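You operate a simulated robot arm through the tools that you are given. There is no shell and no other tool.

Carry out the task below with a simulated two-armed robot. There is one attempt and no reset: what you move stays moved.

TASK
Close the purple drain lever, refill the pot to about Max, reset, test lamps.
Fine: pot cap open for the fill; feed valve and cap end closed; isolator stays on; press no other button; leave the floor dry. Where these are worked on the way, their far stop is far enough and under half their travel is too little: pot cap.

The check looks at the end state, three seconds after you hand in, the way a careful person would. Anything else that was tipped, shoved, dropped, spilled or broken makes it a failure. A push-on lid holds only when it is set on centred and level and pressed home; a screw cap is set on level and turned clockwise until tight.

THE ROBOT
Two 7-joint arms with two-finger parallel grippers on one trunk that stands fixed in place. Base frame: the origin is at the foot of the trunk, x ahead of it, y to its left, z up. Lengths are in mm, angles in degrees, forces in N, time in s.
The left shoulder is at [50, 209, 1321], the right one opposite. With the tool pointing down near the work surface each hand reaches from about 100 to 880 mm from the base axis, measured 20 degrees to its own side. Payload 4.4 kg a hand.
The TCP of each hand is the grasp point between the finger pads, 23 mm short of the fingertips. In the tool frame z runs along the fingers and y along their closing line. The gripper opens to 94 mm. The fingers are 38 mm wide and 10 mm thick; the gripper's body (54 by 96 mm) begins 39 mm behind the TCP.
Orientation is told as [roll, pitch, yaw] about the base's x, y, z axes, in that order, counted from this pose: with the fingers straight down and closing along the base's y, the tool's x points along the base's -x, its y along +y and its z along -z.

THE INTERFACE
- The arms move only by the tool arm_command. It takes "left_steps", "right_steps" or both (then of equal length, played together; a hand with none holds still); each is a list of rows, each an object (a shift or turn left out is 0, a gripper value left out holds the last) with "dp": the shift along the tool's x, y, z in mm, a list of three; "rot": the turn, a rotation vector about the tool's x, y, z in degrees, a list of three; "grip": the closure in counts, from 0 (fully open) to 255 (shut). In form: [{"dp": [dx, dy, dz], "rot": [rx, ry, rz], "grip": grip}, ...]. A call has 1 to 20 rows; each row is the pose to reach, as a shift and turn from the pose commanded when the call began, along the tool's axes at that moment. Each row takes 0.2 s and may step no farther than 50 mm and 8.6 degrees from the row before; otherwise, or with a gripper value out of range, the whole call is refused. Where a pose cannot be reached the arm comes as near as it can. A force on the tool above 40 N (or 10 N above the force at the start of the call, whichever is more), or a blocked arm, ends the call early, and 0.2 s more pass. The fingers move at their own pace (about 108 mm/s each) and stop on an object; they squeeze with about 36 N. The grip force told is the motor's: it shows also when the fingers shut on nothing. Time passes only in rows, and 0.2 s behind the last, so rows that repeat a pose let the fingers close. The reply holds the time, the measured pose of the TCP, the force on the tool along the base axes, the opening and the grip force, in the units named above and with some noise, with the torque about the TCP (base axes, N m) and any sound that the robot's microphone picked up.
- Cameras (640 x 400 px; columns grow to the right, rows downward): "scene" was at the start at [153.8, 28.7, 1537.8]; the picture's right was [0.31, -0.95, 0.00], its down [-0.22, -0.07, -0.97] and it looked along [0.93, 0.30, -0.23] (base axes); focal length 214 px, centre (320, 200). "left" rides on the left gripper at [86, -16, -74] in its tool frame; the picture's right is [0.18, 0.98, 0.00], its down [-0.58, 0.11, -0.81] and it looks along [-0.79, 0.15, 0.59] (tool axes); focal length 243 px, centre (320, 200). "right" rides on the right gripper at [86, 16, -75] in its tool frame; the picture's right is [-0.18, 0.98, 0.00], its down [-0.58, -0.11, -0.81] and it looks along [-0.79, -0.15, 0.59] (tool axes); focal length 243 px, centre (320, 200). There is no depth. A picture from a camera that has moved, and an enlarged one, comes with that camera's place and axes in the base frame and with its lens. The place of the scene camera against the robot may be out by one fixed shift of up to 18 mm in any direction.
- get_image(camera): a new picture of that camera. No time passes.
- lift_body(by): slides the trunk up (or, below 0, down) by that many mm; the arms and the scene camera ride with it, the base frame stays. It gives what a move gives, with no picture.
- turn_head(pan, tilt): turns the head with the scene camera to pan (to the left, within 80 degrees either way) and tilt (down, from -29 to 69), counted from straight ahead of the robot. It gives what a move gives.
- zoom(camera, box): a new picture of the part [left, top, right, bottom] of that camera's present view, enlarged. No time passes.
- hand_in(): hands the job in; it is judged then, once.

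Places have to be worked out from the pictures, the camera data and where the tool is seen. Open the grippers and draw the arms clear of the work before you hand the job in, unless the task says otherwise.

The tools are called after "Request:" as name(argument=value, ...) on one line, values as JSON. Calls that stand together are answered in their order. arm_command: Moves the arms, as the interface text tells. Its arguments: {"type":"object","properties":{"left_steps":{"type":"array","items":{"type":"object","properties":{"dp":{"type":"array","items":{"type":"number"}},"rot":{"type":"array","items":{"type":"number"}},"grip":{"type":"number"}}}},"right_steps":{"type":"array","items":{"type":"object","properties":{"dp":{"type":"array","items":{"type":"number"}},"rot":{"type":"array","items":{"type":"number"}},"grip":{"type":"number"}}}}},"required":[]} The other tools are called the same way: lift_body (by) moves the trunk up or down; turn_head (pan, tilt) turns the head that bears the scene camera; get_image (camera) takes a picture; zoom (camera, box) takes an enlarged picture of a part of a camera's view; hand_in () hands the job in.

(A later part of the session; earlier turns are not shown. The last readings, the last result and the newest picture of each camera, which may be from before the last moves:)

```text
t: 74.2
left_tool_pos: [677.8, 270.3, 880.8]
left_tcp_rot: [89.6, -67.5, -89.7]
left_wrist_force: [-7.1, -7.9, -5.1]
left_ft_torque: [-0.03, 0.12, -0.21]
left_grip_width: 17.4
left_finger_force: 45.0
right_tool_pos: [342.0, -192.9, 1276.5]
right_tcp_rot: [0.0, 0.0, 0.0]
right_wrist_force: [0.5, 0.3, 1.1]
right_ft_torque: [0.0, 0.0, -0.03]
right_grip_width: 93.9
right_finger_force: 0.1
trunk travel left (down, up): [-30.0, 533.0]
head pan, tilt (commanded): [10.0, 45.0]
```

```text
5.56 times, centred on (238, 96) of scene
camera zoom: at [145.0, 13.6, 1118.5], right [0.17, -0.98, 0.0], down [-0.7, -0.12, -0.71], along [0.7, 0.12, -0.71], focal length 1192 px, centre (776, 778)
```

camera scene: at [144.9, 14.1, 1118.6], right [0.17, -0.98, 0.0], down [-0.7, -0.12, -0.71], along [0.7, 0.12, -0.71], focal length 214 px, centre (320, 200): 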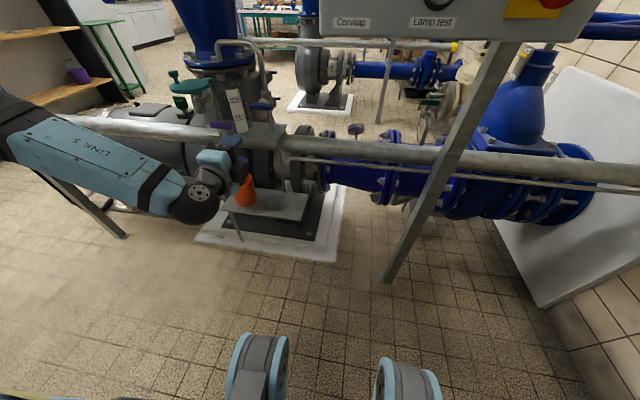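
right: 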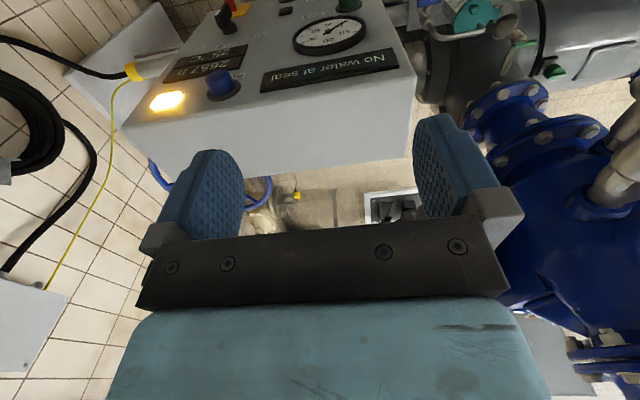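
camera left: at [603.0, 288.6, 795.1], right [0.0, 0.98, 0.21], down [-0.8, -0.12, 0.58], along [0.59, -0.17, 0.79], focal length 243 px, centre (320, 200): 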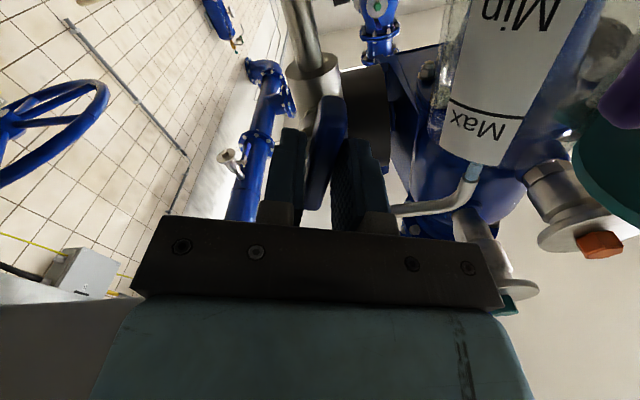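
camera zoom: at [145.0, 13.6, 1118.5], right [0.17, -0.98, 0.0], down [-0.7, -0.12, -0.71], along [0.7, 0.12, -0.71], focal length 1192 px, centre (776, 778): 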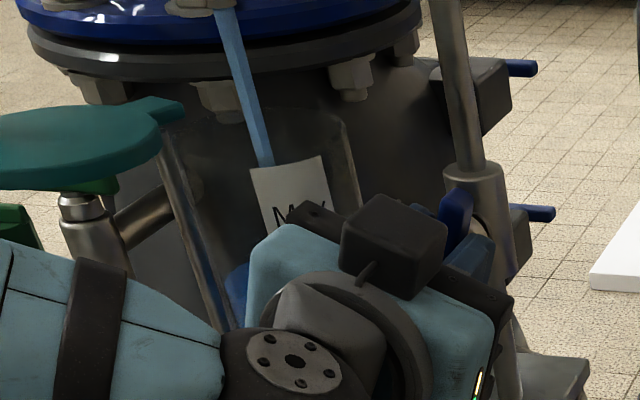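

Water is visible now at about 846–850 mm. I hold 4 s more.

Request:
arm_command(left_steps=[{"dp": [0, 0, 0]}, {"dp": [0, 0, 0]}, {"dp": [0, 0, 0]}, {"dp": [0, 0, 0]}, {"dp": [0, 0, 0]}, {"dp": [0, 0, 0]}, {"dp": [0, 0, 0]}, {"dp": [0, 0, 0]}, {"dp": [0, 0, 0]}, {"dp": [0, 0, 0]}, {"dp": [0, 0, 0]}, {"dp": [0, 0, 0]}, {"dp": [0, 0, 0]}, {"dp": [0, 0, 0]}, {"dp": [0, 0, 0]}, {"dp": [0, 0, 0]}, {"dp": [0, 0, 0]}, {"dp": [0, 0, 0]}, {"dp": [0, 0, 0]}])

Request:
zoom(camera="left", box=[400, 0, 640, 150])

Request:
zoom(camera="scene", box=[190, 60, 286, 132])

```text
t: 78.2
left_tool_pos: [678.1, 269.4, 880.7]
left_tcp_rot: [89.4, -67.5, -89.5]
left_wrist_force: [-10.3, -9.4, -6.3]
left_ft_torque: [-0.01, 0.16, -0.25]
left_grip_width: 17.8
left_finger_force: 45.0
right_tool_pos: [342.3, -193.1, 1276.7]
right_tcp_rot: [0.0, 0.1, 0.0]
right_wrist_force: [0.6, -0.7, 0.4]
right_ft_torque: [0.02, 0.01, 0.0]
right_grip_width: 94.1
right_finger_force: 0.2
trunk travel left (down, up): [-30.0, 533.0]
head pan, tilt (commanded): [10.0, 45.0]
```

```text
2.67 times, centred on (520, 75) of left
camera zoom: at [602.8, 288.6, 795.0], right [0.0, 0.98, 0.21], down [-0.8, -0.12, 0.58], along [0.59, -0.17, 0.79], focal length 647 px, centre (-213, 533)
```

zoom: 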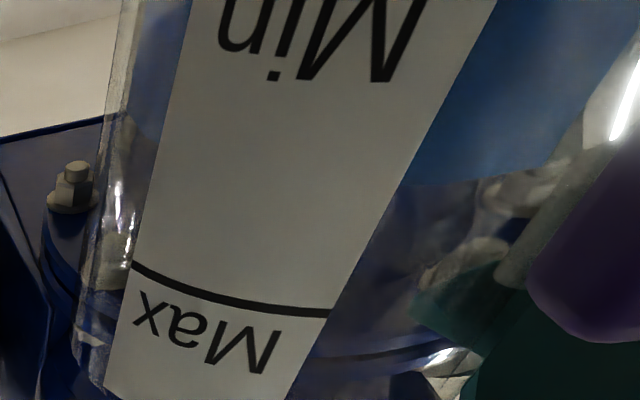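

```text
5.56 times, centred on (238, 96) of scene
camera zoom: at [144.9, 13.6, 1118.5], right [0.17, -0.98, 0.0], down [-0.7, -0.12, -0.71], along [0.7, 0.12, -0.71], focal length 1192 px, centre (776, 778)
```

zoom: 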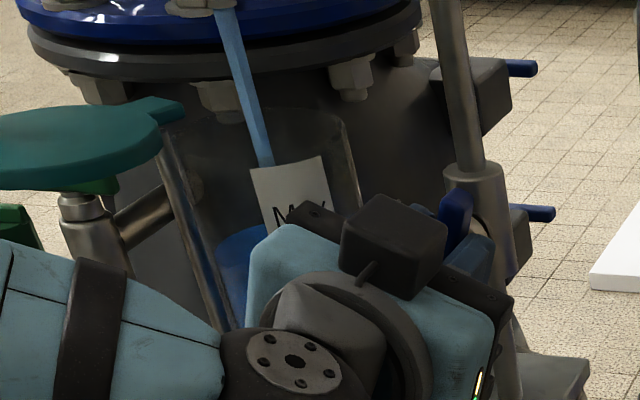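

The level passes roughly halfway between Min and Max. I hold 3 s more.

Request:
arm_command(left_steps=[{"dp": [0, 0, 0]}, {"dp": [0, 0, 0]}, {"dp": [0, 0, 0]}, {"dp": [0, 0, 0]}, {"dp": [0, 0, 0]}, {"dp": [0, 0, 0]}, {"dp": [0, 0, 0]}, {"dp": [0, 0, 0]}, {"dp": [0, 0, 0]}, {"dp": [0, 0, 0]}, {"dp": [0, 0, 0]}, {"dp": [0, 0, 0]}, {"dp": [0, 0, 0]}, {"dp": [0, 0, 0]}])

Request:
zoom(camera="left", box=[400, 0, 640, 150])

Request:
zoom(camera="scene", box=[190, 60, 286, 132])

```text
t: 81.2
left_tool_pos: [678.4, 269.1, 881.2]
left_tcp_rot: [89.5, -67.5, -89.6]
left_wrist_force: [-12.3, -8.7, -7.7]
left_ft_torque: [-0.04, 0.16, -0.21]
left_grip_width: 17.5
left_finger_force: 45.2
right_tool_pos: [341.5, -193.1, 1275.2]
right_tcp_rot: [0.1, 0.0, 0.0]
right_wrist_force: [-0.8, -0.2, -0.3]
right_ft_torque: [0.0, 0.02, -0.01]
right_grip_width: 93.8
right_finger_force: 0.0
trunk travel left (down, up): [-30.0, 533.0]
head pan, tilt (commanded): [10.0, 45.0]
```

```text
2.67 times, centred on (520, 75) of left
camera zoom: at [602.8, 288.5, 795.0], right [0.0, 0.98, 0.21], down [-0.8, -0.12, 0.58], along [0.59, -0.17, 0.79], focal length 647 px, centre (-213, 533)
```

zoom: 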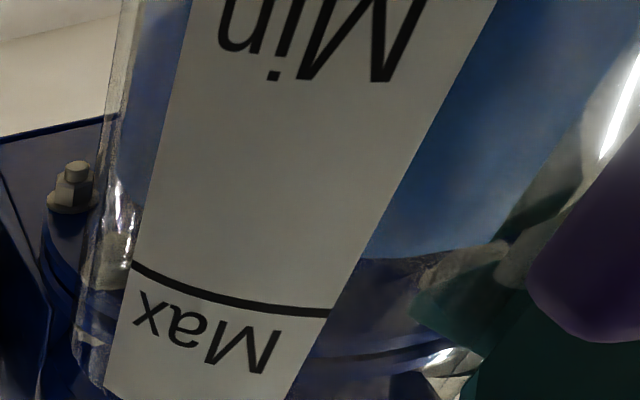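

```text
5.56 times, centred on (238, 96) of scene
camera zoom: at [144.9, 13.6, 1118.5], right [0.17, -0.98, 0.0], down [-0.7, -0.12, -0.71], along [0.7, 0.12, -0.71], focal length 1192 px, centre (776, 778)
```

zoom: 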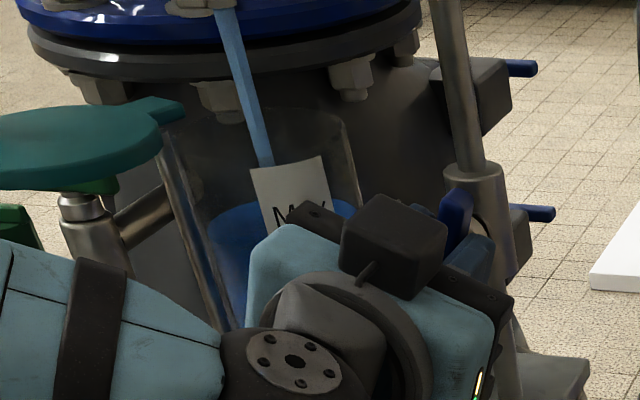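

By the rate (70 rows in 3 s, 60 rows left on the label edge) Max will come in about 2.7 s. I hold 1.4 s and then close in one go.

Request:
arm_command(left_steps=[{"dp": [0, 0, 0]}, {"dp": [0, 0, 0]}, {"dp": [0, 0, 0]}, {"dp": [0, 0, 0]}, {"dp": [0, 0, 0]}, {"dp": [0, 0, 0]}, {"dp": [0, 0, 0]}, {"rot": [0, 0, 8.5]}, {"rot": [0, 0, 17]}, {"rot": [0, 0, 25.5]}, {"rot": [0, 0, 34]}, {"rot": [0, 0, 42.5]}, {"rot": [0, 0, 51]}, {"rot": [0, 0, 59.5]}, {"rot": [0, 0, 67.5]}, {"rot": [0, 0, 69]}])

Request:
zoom(camera="scene", box=[190, 60, 286, 132])

```text
t: 84.6
left_tool_pos: [677.2, 270.0, 880.9]
left_tcp_rot: [89.7, 1.6, -90.2]
left_wrist_force: [-19.7, -15.5, -16.9]
left_ft_torque: [-0.47, 0.31, -0.39]
left_grip_width: 17.4
left_finger_force: 45.2
right_tool_pos: [342.1, -193.7, 1276.3]
right_tcp_rot: [-0.1, 0.0, 0.0]
right_wrist_force: [-0.1, 0.5, 0.5]
right_ft_torque: [0.02, -0.02, 0.01]
right_grip_width: 94.0
right_finger_force: 0.0
trunk travel left (down, up): [-30.0, 533.0]
head pan, tilt (commanded): [10.0, 45.0]
```

```text
5.56 times, centred on (238, 96) of scene
camera zoom: at [145.0, 13.5, 1118.5], right [0.17, -0.98, 0.0], down [-0.7, -0.12, -0.71], along [0.7, 0.12, -0.71], focal length 1192 px, centre (776, 778)
```

zoom: 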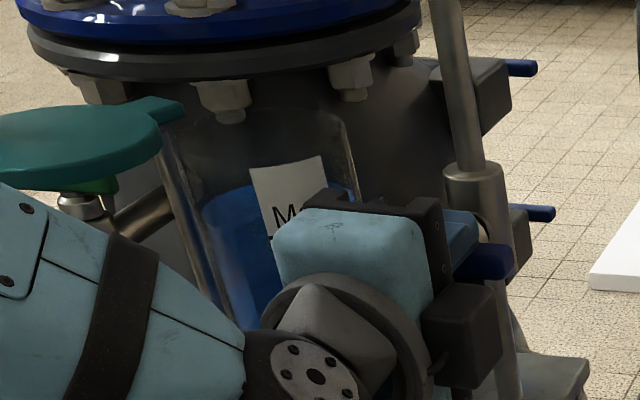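

The stream is off. I press the handle a touch further to be sure it sits at its closed stop, then release and back off to read the level.

Request:
arm_command(left_steps=[{"rot": [0, 0, 1]}, {"rot": [0, 0, 2]}, {"rot": [0, 0, 2]}])

Request:
arm_command(left_steps=[{"grip": 130}, {"grip": 130}, {"dp": [0, 0, -30], "grip": 130}, {"dp": [0, 0, -60], "grip": 130}, {"dp": [0, -25, -100], "grip": 130}, {"dp": [0, -60, -135], "grip": 130}, {"dp": [0, -70, -140], "grip": 130}])

Request:
zoom(camera="scene", box=[205, 80, 277, 134])

Request:
zoom(camera="scene", box=[215, 78, 255, 108])

```text
t: 85.4
left_tool_pos: [678.0, 269.2, 879.4]
left_tcp_rot: [89.7, 3.5, -90.2]
left_wrist_force: [-23.0, -11.4, -17.7]
left_ft_torque: [-0.57, 0.43, -0.09]
left_grip_width: 17.8
left_finger_force: 45.1
right_tool_pos: [340.7, -192.9, 1276.4]
right_tcp_rot: [0.0, 0.0, 0.0]
right_wrist_force: [0.6, 0.0, -0.2]
right_ft_torque: [-0.03, 0.02, 0.02]
right_grip_width: 94.3
right_finger_force: 0.2
trunk travel left (down, up): [-30.0, 533.0]
head pan, tilt (commanded): [10.0, 45.0]
```

```text
t: 87.0
left_tool_pos: [538.3, 275.1, 811.1]
left_tcp_rot: [89.8, 3.5, -90.1]
left_wrist_force: [0.7, 0.2, -0.7]
left_ft_torque: [-0.03, 0.0, 0.04]
left_grip_width: 46.1
left_finger_force: 0.0
right_tool_pos: [341.7, -190.2, 1275.9]
right_tcp_rot: [0.0, 0.0, 0.0]
right_wrist_force: [-0.8, 0.6, 0.9]
right_ft_torque: [0.03, 0.0, 0.03]
right_grip_width: 93.8
right_finger_force: 0.1
trunk travel left (down, up): [-30.0, 533.0]
head pan, tilt (commanded): [10.0, 45.0]
```

```text
7.41 times, centred on (241, 107) of scene
camera zoom: at [145.1, 14.1, 1118.6], right [0.17, -0.98, 0.0], down [-0.7, -0.12, -0.71], along [0.7, 0.12, -0.71], focal length 1589 px, centre (905, 889)
```

zoom: 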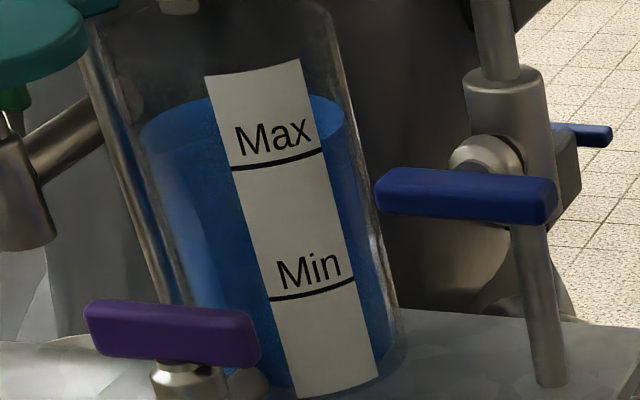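

```text
13.33 times, centred on (235, 93) of scene
camera zoom: at [145.1, 14.1, 1118.6], right [0.17, -0.98, 0.0], down [-0.7, -0.12, -0.71], along [0.7, 0.12, -0.71], focal length 2860 px, centre (1453, 1627)
```

zoom: 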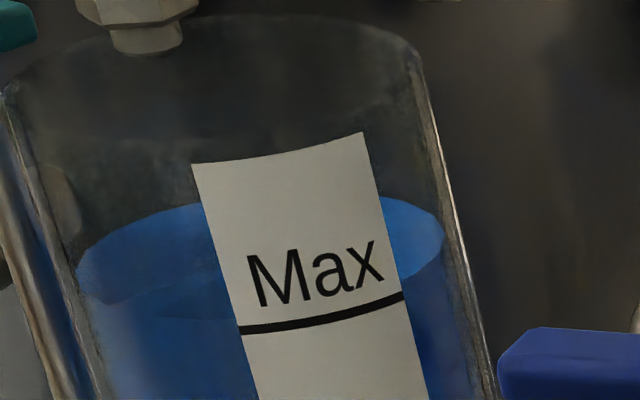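

The level is right around Max. I zoom in closely to compare the front edge of the surface to the Max line.

Request:
zoom(camera="scene", box=[236, 88, 256, 103])

Request:
zoom(camera="scene", box=[216, 88, 240, 106])

```text
16.00 times, centred on (246, 96) of scene
camera zoom: at [145.1, 14.1, 1118.6], right [0.17, -0.98, 0.0], down [-0.7, -0.12, -0.71], along [0.7, 0.12, -0.71], focal length 3432 px, centre (1504, 1872)
```

zoom: 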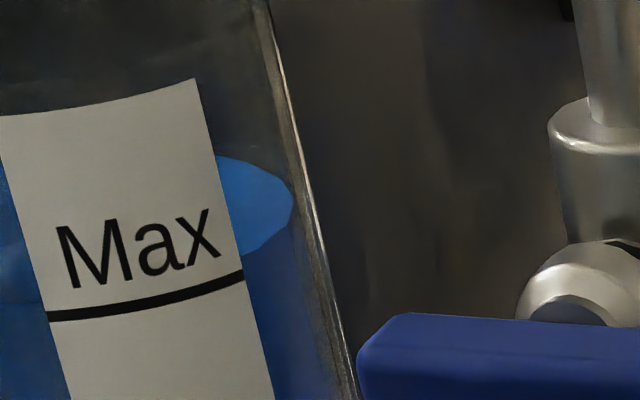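

```text
16.00 times, centred on (228, 97) of scene
camera zoom: at [145.1, 14.1, 1118.6], right [0.17, -0.98, 0.0], down [-0.7, -0.12, -0.71], along [0.7, 0.12, -0.71], focal length 3432 px, centre (1792, 1848)
```

zoom: 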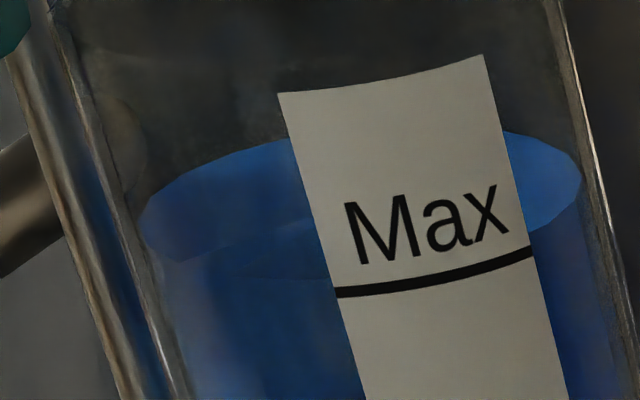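

The surface is within about 2 mm of the Max line and the feed handle is level again (closed). Next I raise the trunk back and un-roll the left hand, to swing the cap shut.

Request:
lift_body(by=120)

Request:
arm_command(left_steps=[{"dp": [0, 5, -10], "rot": [0, 0, -8.5]}, {"dp": [0, 10, -20], "rot": [0, 0, -17]}, {"dp": [0, 20, -30], "rot": [0, 0, -25.5]}, {"dp": [0, 30, -40], "rot": [0, 0, -34]}, {"dp": [0, 40, -40], "rot": [0, 0, -42.5]}, {"dp": [0, 50, -40], "rot": [0, 0, -51]}, {"dp": [0, 55, -40], "rot": [0, 0, -59.5]}, {"dp": [0, 55, -40], "rot": [0, 0, -68]}, {"dp": [0, 55, -40], "rot": [0, 0, -76.5]}, {"dp": [0, 55, -40], "rot": [0, 0, -85]}, {"dp": [0, 55, -40], "rot": [0, 0, -93.5]}])

Request:
get_image(camera="scene")

```text
t: 88.5
left_tool_pos: [538.8, 275.0, 931.2]
left_tcp_rot: [89.7, 3.4, -90.0]
left_wrist_force: [-0.7, -0.1, 0.3]
left_ft_torque: [0.03, -0.02, -0.02]
left_grip_width: 46.2
left_finger_force: 0.1
right_tool_pos: [342.8, -192.4, 1396.3]
right_tcp_rot: [0.0, 0.0, 0.0]
right_wrist_force: [-0.6, -0.4, -0.8]
right_ft_torque: [0.01, 0.01, 0.01]
right_grip_width: 94.1
right_finger_force: 0.0
trunk travel left (down, up): [-150.0, 413.0]
head pan, tilt (commanded): [10.0, 45.0]
```

```text
t: 90.9
left_tool_pos: [500.1, 272.6, 985.9]
left_tcp_rot: [-44.8, -89.7, 44.7]
left_wrist_force: [-1.3, 0.2, -0.6]
left_ft_torque: [0.01, 0.01, 0.01]
left_grip_width: 46.0
left_finger_force: 0.2
right_tool_pos: [342.2, -193.1, 1396.4]
right_tcp_rot: [0.1, 0.0, 0.0]
right_wrist_force: [-0.2, 0.2, -0.7]
right_ft_torque: [0.0, -0.01, 0.0]
right_grip_width: 94.1
right_finger_force: 0.0
trunk travel left (down, up): [-150.0, 413.0]
head pan, tilt (commanded): [10.0, 45.0]
```

```text
taken
camera scene: at [145.1, 14.1, 1238.5], right [0.17, -0.98, 0.0], down [-0.7, -0.12, -0.71], along [0.7, 0.12, -0.71], focal length 214 px, centre (320, 200)
```

scene: 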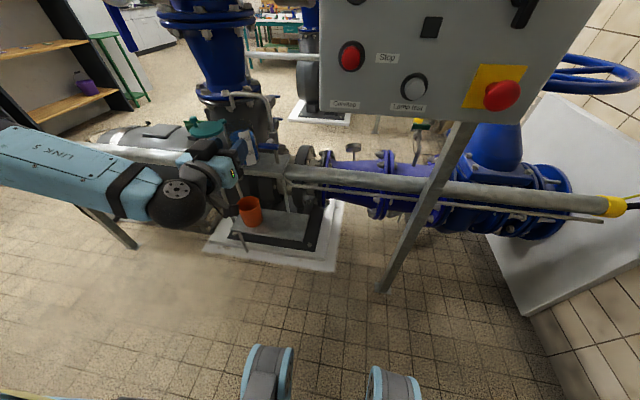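

The hand is un-rolled. I pitch it back to the 30° tilt while moving in front of the parked cap knob near (680, 488, 948).

Request:
arm_command(left_steps=[{"dp": [0, 27, 10], "rot": [0, 7.5, 0], "grip": 105}, {"dp": [0, 54, 20], "rot": [0, 15, 0], "grip": 105}, {"dp": [0, 81, 30], "rot": [0, 22.5, 0], "grip": 105}, {"dp": [0, 108, 45], "rot": [0, 30, 0], "grip": 105}, {"dp": [0, 135, 60], "rot": [0, 37.5, 0], "grip": 105}, {"dp": [0, 162, 75], "rot": [0, 45, 0], "grip": 105}, {"dp": [5, 189, 90], "rot": [0, 52.5, 0], "grip": 105}, {"dp": [10, 215, 100], "rot": [0, 59.8, 0], "grip": 105}])

Request:
get_image(camera="left")

Request:
zoom(camera="left", box=[240, 80, 440, 205])

Request:
zoom(camera="scene", box=[170, 80, 290, 180])

```text
t: 92.7
left_tool_pos: [599.5, 488.3, 974.8]
left_tcp_rot: [-0.1, -29.9, 0.0]
left_wrist_force: [0.3, 0.5, -0.7]
left_ft_torque: [-0.01, 0.0, 0.02]
left_grip_width: 55.3
left_finger_force: 0.1
right_tool_pos: [342.7, -191.3, 1396.6]
right_tcp_rot: [0.0, 0.0, 0.0]
right_wrist_force: [-0.4, -0.4, 0.4]
right_ft_torque: [-0.01, 0.01, 0.02]
right_grip_width: 93.9
right_finger_force: 0.1
trunk travel left (down, up): [-150.0, 413.0]
head pan, tilt (commanded): [10.0, 45.0]
```

```text
taken
camera left: at [487.3, 472.2, 995.1], right [-0.16, 0.98, -0.09], down [0.1, 0.11, 0.99], along [0.98, 0.15, -0.12], focal length 243 px, centre (320, 200)
```

left: 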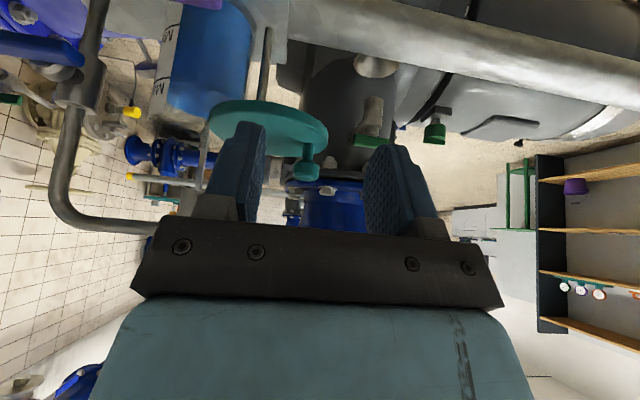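

```text
3.20 times, centred on (340, 142) of left
camera zoom: at [487.3, 472.2, 995.1], right [-0.16, 0.98, -0.09], down [0.1, 0.11, 0.99], along [0.98, 0.15, -0.12], focal length 776 px, centre (256, 384)
```

zoom: 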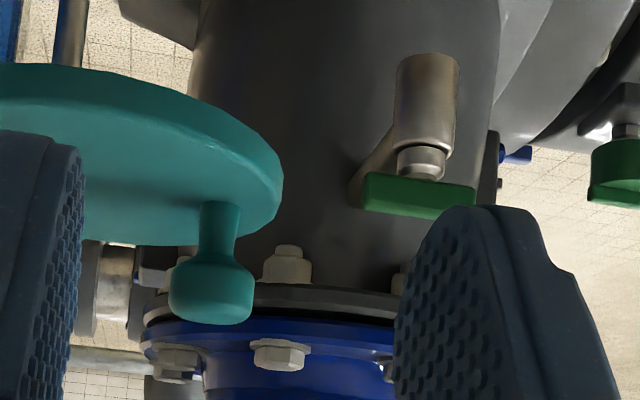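

```text
4.00 times, centred on (230, 130) of scene
camera zoom: at [145.5, 14.4, 1238.4], right [0.17, -0.98, 0.0], down [-0.7, -0.12, -0.71], along [0.7, 0.12, -0.71], focal length 858 px, centre (680, 480)
```

zoom: 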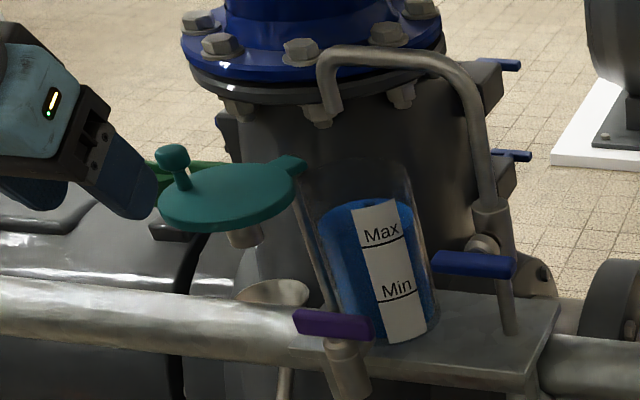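

The knob is at about (691, 489, 948). I advance to straddle it and close.

Request:
arm_command(left_steps=[{"dp": [-21, 0.3, 18]}, {"dp": [-42, 0.6, 36]}, {"dp": [-62.9, 0.7, 54]}, {"dp": [-62.9, 0.7, 54]}])

Request:
zoom(camera="left", box=[200, 80, 440, 230])

```text
t: 93.7
left_tool_pos: [683.0, 484.8, 960.8]
left_tcp_rot: [-0.1, -30.0, -0.2]
left_wrist_force: [-0.7, 0.3, 0.8]
left_ft_torque: [0.01, -0.02, -0.01]
left_grip_width: 55.2
left_finger_force: 0.1
right_tool_pos: [340.4, -192.0, 1396.8]
right_tcp_rot: [0.1, 0.0, 0.0]
right_wrist_force: [-0.7, -0.5, -0.2]
right_ft_torque: [-0.01, -0.01, 0.0]
right_grip_width: 93.8
right_finger_force: 0.0
trunk travel left (down, up): [-150.0, 413.0]
head pan, tilt (commanded): [10.0, 45.0]
```

```text
2.67 times, centred on (320, 155) of left
camera zoom: at [569.5, 470.3, 983.6], right [-0.16, 0.98, -0.09], down [0.1, 0.11, 0.99], along [0.98, 0.15, -0.12], focal length 647 px, centre (320, 320)
```

zoom: 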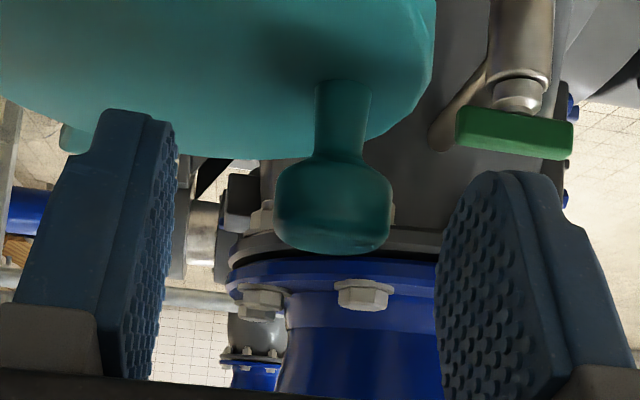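

The knob is between the pads. I close on it with a 2 mm side correction.

Request:
arm_command(left_steps=[{"dp": [0, 2, 0], "grip": 190}, {"dp": [0, 2, 0], "grip": 230}, {"dp": [0, 2, 0], "grip": 230}])

Request:
zoom(camera="left", box=[200, 80, 440, 230])

```text
t: 94.5
left_tool_pos: [682.5, 488.3, 960.4]
left_tcp_rot: [0.0, -30.0, -0.1]
left_wrist_force: [3.1, -11.8, -3.7]
left_ft_torque: [-0.2, -0.68, -0.13]
left_grip_width: 21.6
left_finger_force: 44.6
right_tool_pos: [344.2, -193.3, 1397.2]
right_tcp_rot: [0.1, 0.0, 0.0]
right_wrist_force: [-0.1, 0.2, -0.4]
right_ft_torque: [-0.02, -0.01, 0.0]
right_grip_width: 94.0
right_finger_force: 0.2
trunk travel left (down, up): [-150.0, 413.0]
head pan, tilt (commanded): [10.0, 45.0]
```

```text
2.67 times, centred on (320, 155) of left
camera zoom: at [569.7, 472.2, 982.7], right [-0.16, 0.98, -0.09], down [0.1, 0.11, 0.99], along [0.98, 0.15, -0.12], focal length 647 px, centre (320, 320)
```

zoom: 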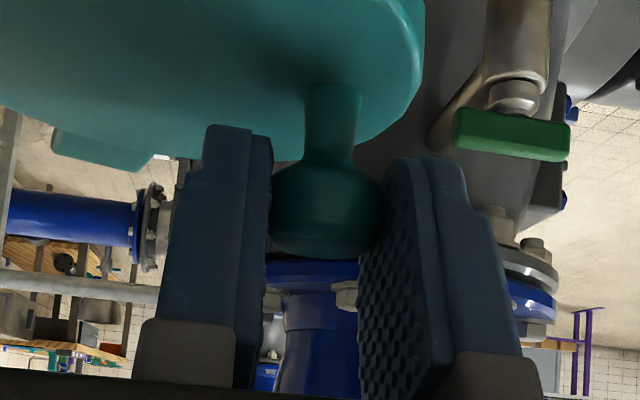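

Gripped again. I swing the cap back along the reverse arc, first half.

Request:
arm_command(left_steps=[{"dp": [3.9, -3.3, -2.2]}, {"dp": [7.4, -8.2, -4.2]}, {"dp": [10.5, -13.3, -6]}, {"dp": [13.2, -18.8, -7.6]}, {"dp": [15.4, -24.5, -8.9]}, {"dp": [17.2, -30.4, -10]}, {"dp": [18.5, -36.5, -10.7]}, {"dp": [19.5, -42.7, -11.2]}, {"dp": [19.9, -49, -11.5]}, {"dp": [19.8, -55.3, -11.4]}, {"dp": [19.3, -61.5, -11.1]}])

Request:
zoom(camera="scene", box=[170, 80, 290, 180])

Request:
zoom(camera="left", box=[200, 80, 440, 230])

```text
t: 96.9
left_tool_pos: [659.1, 428.1, 961.1]
left_tcp_rot: [-0.2, -30.0, -0.1]
left_wrist_force: [-0.9, 3.0, 0.3]
left_ft_torque: [0.14, 0.29, 0.2]
left_grip_width: 20.8
left_finger_force: 45.3
right_tool_pos: [342.4, -192.8, 1396.9]
right_tcp_rot: [0.0, 0.1, 0.0]
right_wrist_force: [0.1, 0.4, -0.4]
right_ft_torque: [0.0, 0.02, -0.01]
right_grip_width: 93.8
right_finger_force: 0.1
trunk travel left (down, up): [-150.0, 413.0]
head pan, tilt (commanded): [10.0, 45.0]
```

```text
4.00 times, centred on (230, 130) of scene
camera zoom: at [144.9, 14.2, 1238.5], right [0.17, -0.98, 0.0], down [-0.7, -0.12, -0.71], along [0.7, 0.12, -0.71], focal length 858 px, centre (680, 480)
```

zoom: 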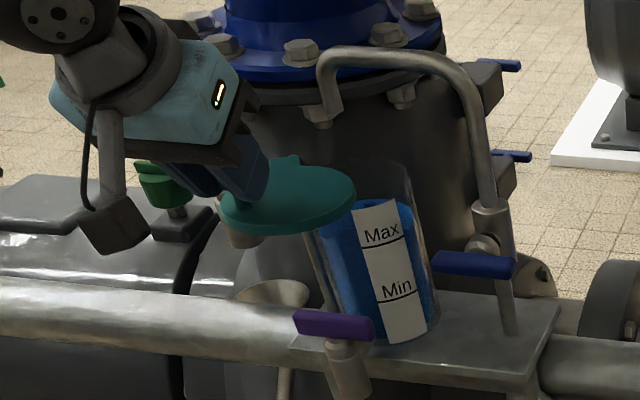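

```text
2.67 times, centred on (320, 155) of left
camera zoom: at [545.9, 412.5, 982.4], right [-0.16, 0.98, -0.09], down [0.1, 0.11, 0.99], along [0.98, 0.15, -0.12], focal length 647 px, centre (320, 320)
```

zoom: 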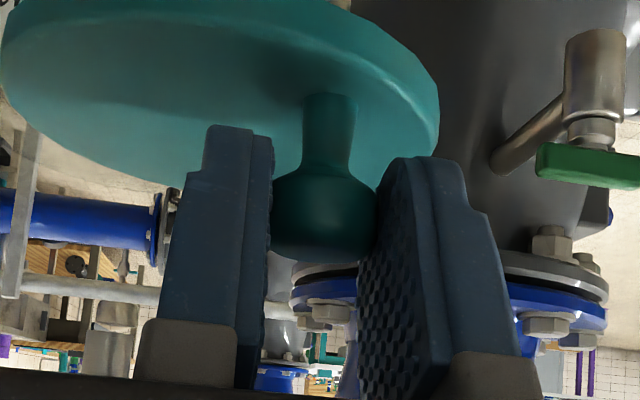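

Smooth with low forces. I continue the second half up to the closed stop.

Request:
arm_command(left_steps=[{"dp": [-1, -6.2, 0.5]}, {"dp": [-2.4, -12.2, 1.4]}, {"dp": [-4.3, -18.1, 2.5]}, {"dp": [-6.7, -23.8, 3.8]}, {"dp": [-9.4, -29.2, 5.4]}, {"dp": [-12.6, -34.3, 7.3]}, {"dp": [-16.1, -39.1, 9.3]}, {"dp": [-20, -43.5, 11.5]}, {"dp": [-24.2, -47.5, 14]}, {"dp": [-28.7, -51.1, 16.5]}, {"dp": [-33.4, -54.2, 19.3]}])

Request:
zoom(camera="scene", box=[170, 80, 290, 180])

Request:
zoom(camera="left", box=[200, 80, 440, 230])

```text
t: 99.3
left_tool_pos: [696.6, 373.3, 962.5]
left_tcp_rot: [-0.2, -30.1, 0.0]
left_wrist_force: [-4.6, 3.6, 1.7]
left_ft_torque: [0.16, -0.03, 0.39]
left_grip_width: 21.3
left_finger_force: 44.9
right_tool_pos: [341.5, -192.5, 1397.6]
right_tcp_rot: [0.0, 0.0, 0.1]
right_wrist_force: [0.5, -0.2, 0.6]
right_ft_torque: [0.01, 0.01, -0.03]
right_grip_width: 94.1
right_finger_force: 0.0
trunk travel left (down, up): [-150.0, 413.0]
head pan, tilt (commanded): [10.0, 45.0]
```

```text
4.00 times, centred on (230, 130) of scene
camera zoom: at [144.3, 14.4, 1238.6], right [0.17, -0.98, 0.0], down [-0.7, -0.12, -0.71], along [0.7, 0.12, -0.71], focal length 858 px, centre (680, 480)
```

zoom: 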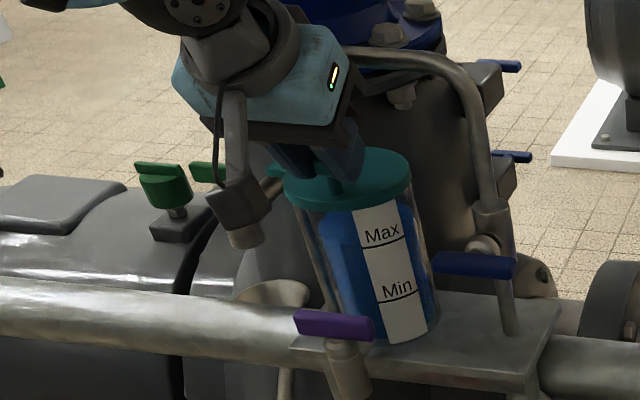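

```text
2.67 times, centred on (320, 155) of left
camera zoom: at [584.0, 357.6, 982.5], right [-0.16, 0.98, -0.09], down [0.1, 0.11, 0.99], along [0.98, 0.15, -0.11], focal length 647 px, centre (320, 320)
```

zoom: 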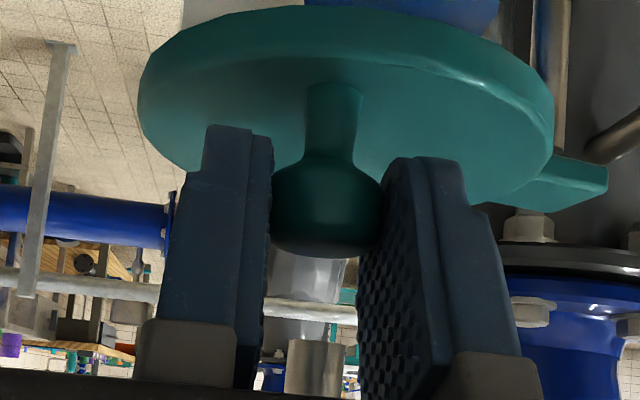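

Nearly closed. I go on in small steps until the closed stop is felt.

Request:
arm_command(left_steps=[{"dp": [-2.9, -1.6, 1.7]}, {"dp": [-4.9, -2.6, 2.9]}, {"dp": [-7, -3.5, 4.1]}, {"dp": [-9.1, -4.3, 5.3]}, {"dp": [-11.1, -5, 6.4]}, {"dp": [-13.2, -5.7, 7.6]}])

Request:
zoom(camera="scene", box=[170, 80, 290, 180])

Request:
zoom(camera="left", box=[200, 80, 440, 230])

```text
t: 100.8
left_tool_pos: [708.2, 368.0, 961.2]
left_tcp_rot: [0.1, -29.7, 0.0]
left_wrist_force: [-21.4, 4.2, 8.2]
left_ft_torque: [0.02, 0.16, -0.18]
left_grip_width: 21.7
left_finger_force: 44.9
right_tool_pos: [338.1, -191.5, 1398.9]
right_tcp_rot: [0.1, -0.2, 0.0]
right_wrist_force: [0.2, -1.0, 0.0]
right_ft_torque: [-0.01, 0.04, -0.01]
right_grip_width: 94.1
right_finger_force: 0.1
trunk travel left (down, up): [-150.0, 413.0]
head pan, tilt (commanded): [10.0, 45.0]
stopped in row 6 (left hand): the force on the tool passed its limit at 42 N (the readings are from after the stop); the commanded pose is now the measured one
```

```text
4.00 times, centred on (230, 130) of scene
camera zoom: at [142.0, 14.1, 1239.3], right [0.17, -0.98, 0.0], down [-0.69, -0.12, -0.71], along [0.7, 0.12, -0.7], focal length 858 px, centre (680, 480)
```

zoom: 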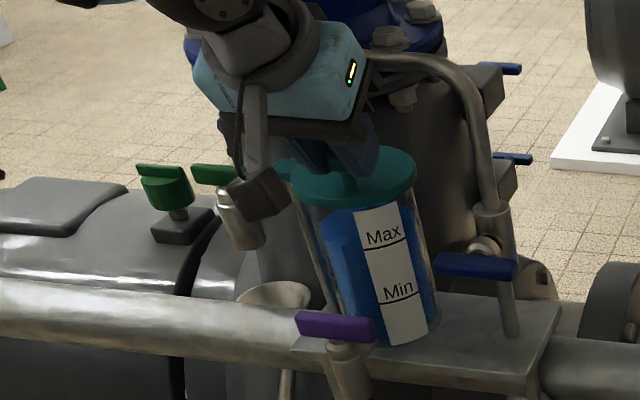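

```text
2.67 times, centred on (320, 155) of left
camera zoom: at [595.4, 352.4, 983.3], right [-0.16, 0.98, -0.09], down [0.11, 0.11, 0.99], along [0.98, 0.15, -0.12], focal length 647 px, centre (320, 320)
```

zoom: 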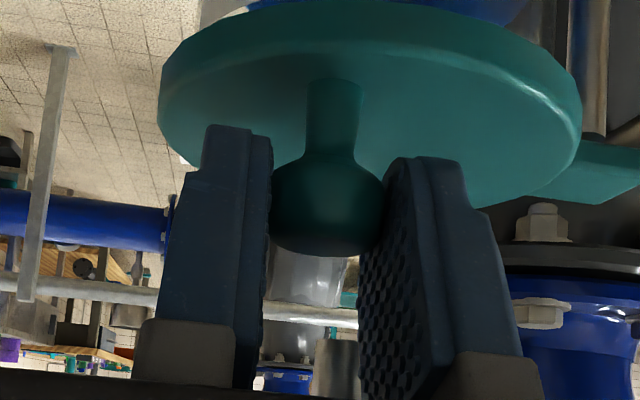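

The cap hit its closed stop. I release the knob and retreat along the approach line.

Request:
arm_command(left_steps=[{"dp": [0, 0, 0], "grip": 105}, {"dp": [0, 0, 0], "grip": 105}, {"dp": [14, 0, -9], "grip": 105}, {"dp": [28, 0, -18], "grip": 105}, {"dp": [42, 0, -28], "grip": 105}, {"dp": [70, 0, -60], "grip": 105}, {"dp": [90, 0, -100], "grip": 105}, {"dp": [110, 0, -140], "grip": 105}])

Request:
zoom(camera="scene", box=[190, 80, 290, 180])

Request:
get_image(camera="left")

```text
t: 102.6
left_tool_pos: [543.1, 368.4, 1027.8]
left_tcp_rot: [0.0, -29.7, 0.0]
left_wrist_force: [0.2, 0.2, 0.1]
left_ft_torque: [0.0, -0.02, -0.01]
left_grip_width: 55.2
left_finger_force: 0.1
right_tool_pos: [339.5, -192.0, 1396.8]
right_tcp_rot: [0.1, -0.2, 0.2]
right_wrist_force: [-0.5, -0.3, -0.2]
right_ft_torque: [-0.02, 0.0, 0.03]
right_grip_width: 94.0
right_finger_force: 0.1
trunk travel left (down, up): [-150.0, 413.0]
head pan, tilt (commanded): [10.0, 45.0]
```

```text
4.00 times, centred on (240, 130) of scene
camera zoom: at [143.6, 14.4, 1238.8], right [0.17, -0.98, 0.0], down [-0.7, -0.12, -0.71], along [0.7, 0.12, -0.71], focal length 858 px, centre (640, 480)
```

zoom: 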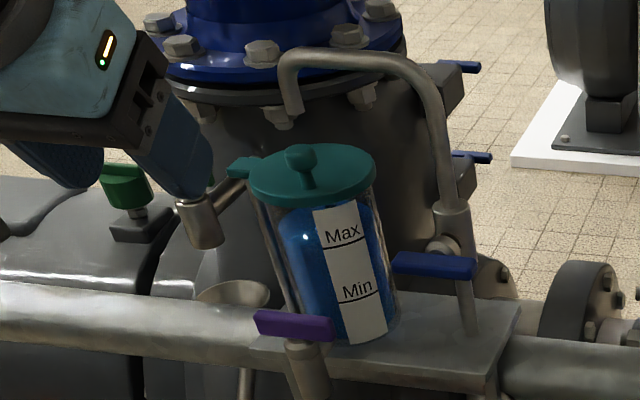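

```text
taken
camera left: at [431.3, 353.3, 1049.2], right [-0.16, 0.98, -0.09], down [0.11, 0.11, 0.99], along [0.98, 0.15, -0.12], focal length 243 px, centre (320, 200)
```

left: 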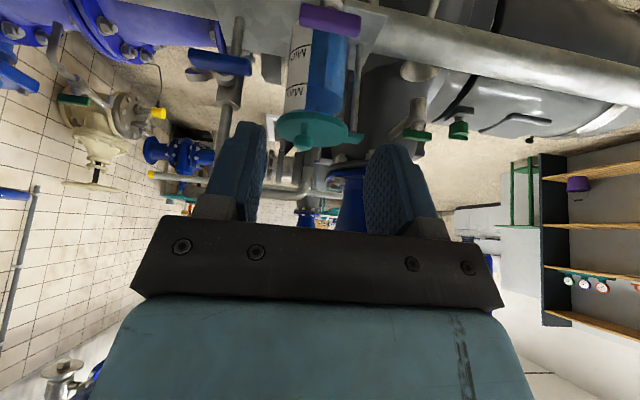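

Cap, drain and feed are all closed and the water stands at Max. Now the panel: I turn the head toward it.

Request:
turn_head(pan=-12, tilt=0)

Request:
get_image(camera="scene")

Request:
get_image(camera="right")

```text
t: 103.7
left_tool_pos: [545.6, 369.0, 1025.3]
left_tcp_rot: [0.0, -29.6, -0.1]
left_wrist_force: [-0.7, -0.1, 0.6]
left_ft_torque: [0.02, 0.03, 0.01]
left_grip_width: 55.3
left_finger_force: 0.2
right_tool_pos: [341.8, -191.0, 1396.5]
right_tcp_rot: [0.0, 0.0, 0.0]
right_wrist_force: [0.3, -0.3, -0.4]
right_ft_torque: [0.0, 0.02, -0.03]
right_grip_width: 94.0
right_finger_force: 0.1
trunk travel left (down, up): [-150.0, 413.0]
head pan, tilt (commanded): [-12.0, 0.0]
```

```text
taken
camera scene: at [153.1, -18.7, 1309.4], right [-0.21, -0.98, 0.0], down [0.0, 0.0, -1.0], along [0.98, -0.21, 0.0], focal length 214 px, centre (320, 200)
```

scene: 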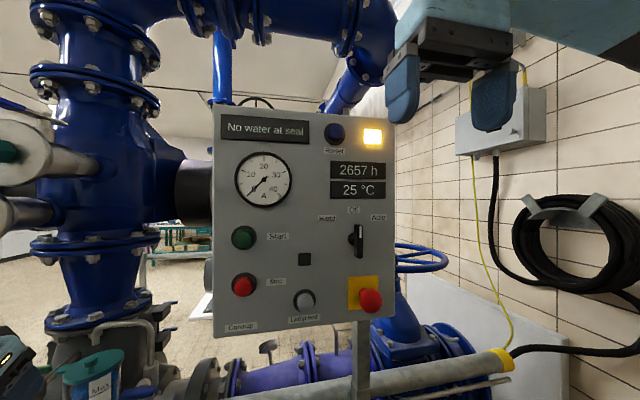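

```text
taken
camera right: at [255.8, -176.8, 1471.8], right [0.18, 0.98, 0.0], down [0.58, -0.11, 0.81], along [0.79, -0.15, -0.59], focal length 243 px, centre (320, 200)
```

right: 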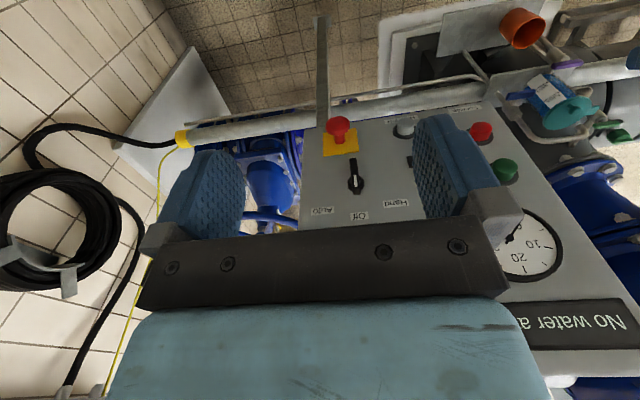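

The panel is seen frontally. I zoom in on it.

Request:
zoom(camera="scene", box=[200, 95, 410, 225])

Request:
zoom(camera="scene", box=[200, 205, 410, 340])

Request:
zoom(camera="right", box=[300, 80, 640, 360])

```text
3.05 times, centred on (305, 160) of scene
camera zoom: at [153.1, -18.7, 1309.4], right [-0.21, -0.98, 0.0], down [0.0, 0.0, -1.0], along [0.98, -0.21, 0.0], focal length 654 px, centre (366, 322)
```

zoom: 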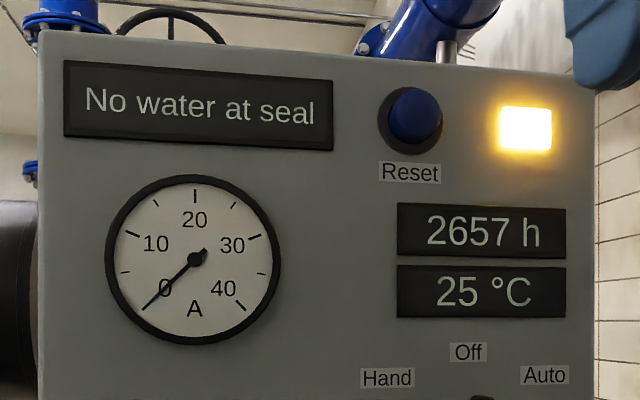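

```text
2.96 times, centred on (305, 272) of scene
camera zoom: at [153.1, -18.7, 1309.4], right [-0.21, -0.98, 0.0], down [0.0, 0.0, -1.0], along [0.98, -0.21, 0.0], focal length 636 px, centre (364, -15)
```

zoom: 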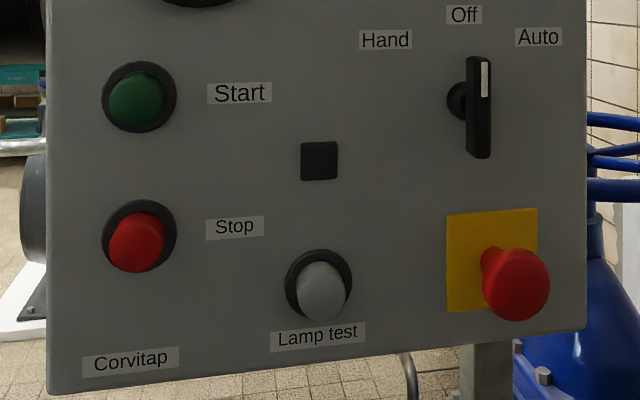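

```text
1.43 times, centred on (470, 220) of right
camera zoom: at [255.8, -176.8, 1471.8], right [0.18, 0.98, 0.0], down [0.58, -0.11, 0.81], along [0.79, -0.15, -0.59], focal length 347 px, centre (106, 171)
```

zoom: 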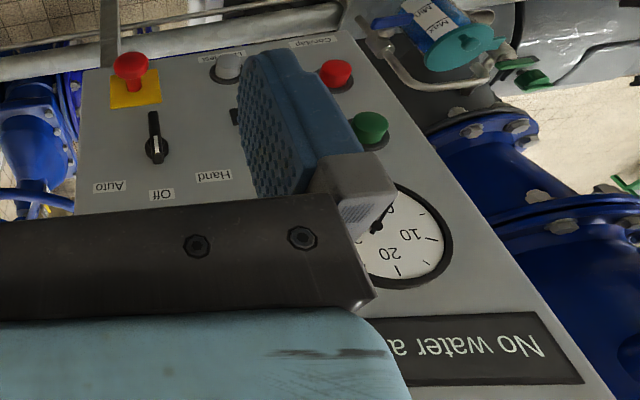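

The panel face is a vertical plane near x≈563; Reset's face is near (545, −132, 1435) and Lamp test near (545, −77, 1113). I raise the trunk 180 mm for a good arm posture, both hands being clear.

Request:
lift_body(by=180)

Request:
arm_command(right_steps=[{"dp": [-20, 12, 20], "grip": 255}, {"dp": [-45, 27, 45], "grip": 255}, {"dp": [-70, 42, 70], "grip": 255}, {"dp": [-95, 58, 96], "grip": 255}])

Request:
turn_head(pan=-12, tilt=20)

Request:
get_image(camera="scene")

Request:
get_image(camera="right")

```text
t: 105.7
left_tool_pos: [545.9, 368.2, 1206.7]
left_tcp_rot: [0.0, -29.6, -0.1]
left_wrist_force: [0.4, -0.1, 0.2]
left_ft_torque: [-0.01, -0.01, 0.0]
left_grip_width: 55.0
left_finger_force: 0.1
right_tool_pos: [342.1, -191.6, 1576.3]
right_tcp_rot: [-0.1, 0.0, 0.0]
right_wrist_force: [-0.3, -0.4, 0.5]
right_ft_torque: [0.01, 0.0, 0.01]
right_grip_width: 93.6
right_finger_force: 0.0
trunk travel left (down, up): [-330.0, 233.0]
head pan, tilt (commanded): [-12.0, 0.0]
```

```text
t: 106.7
left_tool_pos: [547.7, 370.2, 1204.5]
left_tcp_rot: [0.0, -29.5, -0.1]
left_wrist_force: [-0.1, -0.1, -0.8]
left_ft_torque: [0.02, 0.0, 0.01]
left_grip_width: 55.3
left_finger_force: 0.0
right_tool_pos: [441.2, -134.9, 1479.6]
right_tcp_rot: [0.0, 0.0, 0.0]
right_wrist_force: [0.3, 0.8, 0.8]
right_ft_torque: [0.0, 0.03, -0.03]
right_grip_width: 0.0
right_finger_force: 36.3
trunk travel left (down, up): [-330.0, 233.0]
head pan, tilt (commanded): [-12.0, 0.0]
```

```text
t: 107.6
left_tool_pos: [544.3, 370.0, 1206.6]
left_tcp_rot: [-0.1, -29.6, 0.0]
left_wrist_force: [-0.3, 0.3, -0.4]
left_ft_torque: [-0.01, 0.0, 0.01]
left_grip_width: 55.4
left_finger_force: 0.1
right_tool_pos: [436.8, -135.7, 1480.7]
right_tcp_rot: [0.0, 0.1, 0.0]
right_wrist_force: [-0.1, 0.6, 1.2]
right_ft_torque: [-0.01, 0.02, 0.0]
right_grip_width: 0.0
right_finger_force: 35.9
trunk travel left (down, up): [-330.0, 233.0]
head pan, tilt (commanded): [-12.0, 20.0]
```

```text
taken
camera scene: at [155.9, -19.5, 1457.3], right [-0.21, -0.98, 0.0], down [-0.33, 0.07, -0.94], along [0.92, -0.2, -0.34], focal length 214 px, centre (320, 200)
```

scene: 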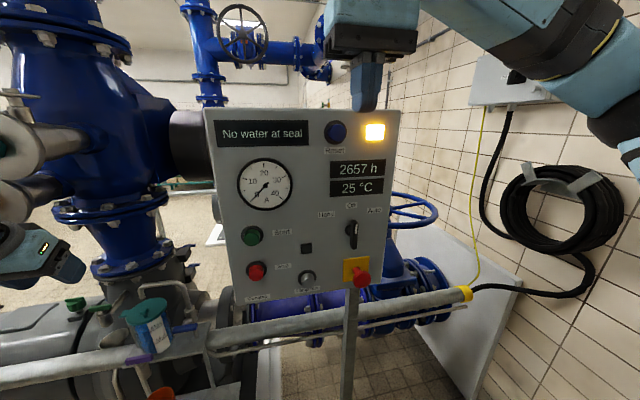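

```text
taken
camera right: at [351.0, -119.8, 1555.8], right [0.18, 0.98, 0.0], down [0.58, -0.11, 0.81], along [0.79, -0.15, -0.59], focal length 243 px, centre (320, 200)
```

right: 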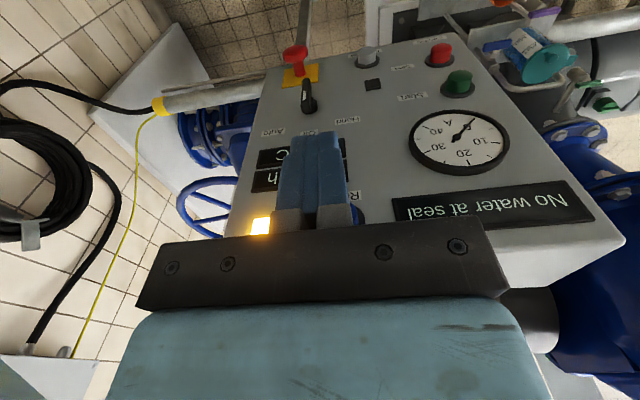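

Now I pitch the right hand to point straight at the panel and lower to Reset height.

Request:
arm_command(right_steps=[{"dp": [0, 0, 4], "rot": [0, -8.2, 0]}, {"dp": [0, 0, 8], "rot": [0, -16.4, 0]}, {"dp": [0, 0, 12], "rot": [0, -24.6, 0]}, {"dp": [0, 0, 16], "rot": [0, -32.8, 0]}, {"dp": [0, 0, 20], "rot": [0, -41, 0]}, {"dp": [0, 0, 24], "rot": [0, -49.2, 0]}, {"dp": [0, 0, 28], "rot": [0, -57.4, 0]}, {"dp": [0, 0, 32], "rot": [0, -65.6, 0]}, {"dp": [0, 0, 36], "rot": [0, -73.8, 0]}, {"dp": [0, 0, 40], "rot": [0, -82, 0]}, {"dp": [0, 0, 45], "rot": [0, -90, 0]}])

Request:
get_image(camera="scene")

Request:
get_image(camera="right")

```text
t: 110.0
left_tool_pos: [544.9, 369.3, 1205.8]
left_tcp_rot: [0.0, -29.6, -0.1]
left_wrist_force: [0.3, 0.8, -0.5]
left_ft_torque: [0.0, 0.02, 0.0]
left_grip_width: 55.4
left_finger_force: 0.0
right_tool_pos: [436.5, -134.8, 1434.2]
right_tcp_rot: [176.8, -89.9, -176.8]
right_wrist_force: [-0.3, -0.6, 0.0]
right_ft_torque: [0.01, 0.0, 0.02]
right_grip_width: 0.0
right_finger_force: 35.9
trunk travel left (down, up): [-330.0, 233.0]
head pan, tilt (commanded): [-12.0, 20.0]
```

```text
taken
camera scene: at [156.5, -19.7, 1457.2], right [-0.21, -0.98, 0.0], down [-0.33, 0.07, -0.94], along [0.92, -0.2, -0.34], focal length 214 px, centre (320, 200)
```

scene: 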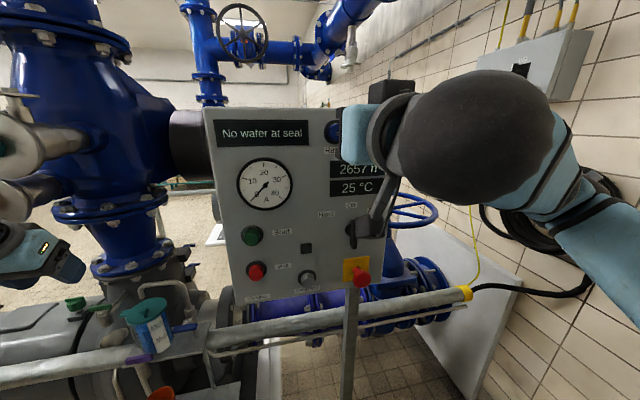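

```text
taken
camera right: at [362.3, -119.3, 1348.3], right [0.0, 0.98, 0.18], down [-0.81, -0.11, 0.58], along [0.59, -0.15, 0.79], focal length 243 px, centre (320, 200)
```

right: 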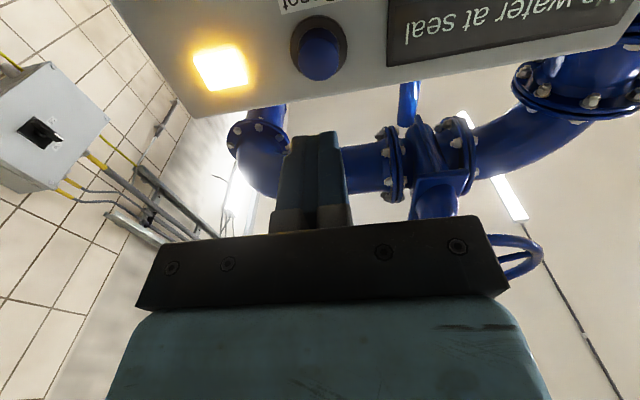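

I zoom on the Reset button from below for a precise aim.

Request:
zoom(camera="right", box=[240, 0, 400, 100])

Request:
zoom(camera="scene", box=[300, 90, 420, 165])

```text
4.00 times, centred on (320, 50) of right
camera zoom: at [362.3, -119.3, 1348.3], right [0.0, 0.98, 0.18], down [-0.81, -0.11, 0.58], along [0.59, -0.15, 0.79], focal length 970 px, centre (320, 800)
```

zoom: 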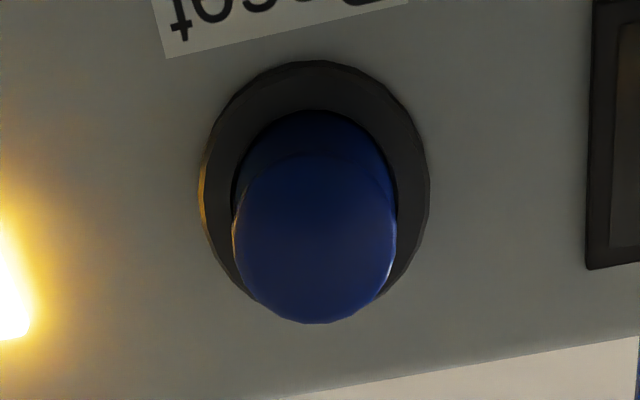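

```text
5.33 times, centred on (360, 128) of scene
camera zoom: at [156.5, -19.7, 1457.2], right [-0.21, -0.98, 0.0], down [-0.33, 0.07, -0.94], along [0.92, -0.2, -0.34], focal length 1144 px, centre (107, 587)
```

zoom: 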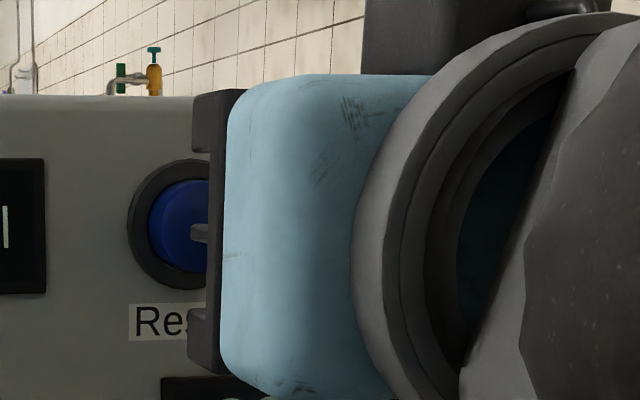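

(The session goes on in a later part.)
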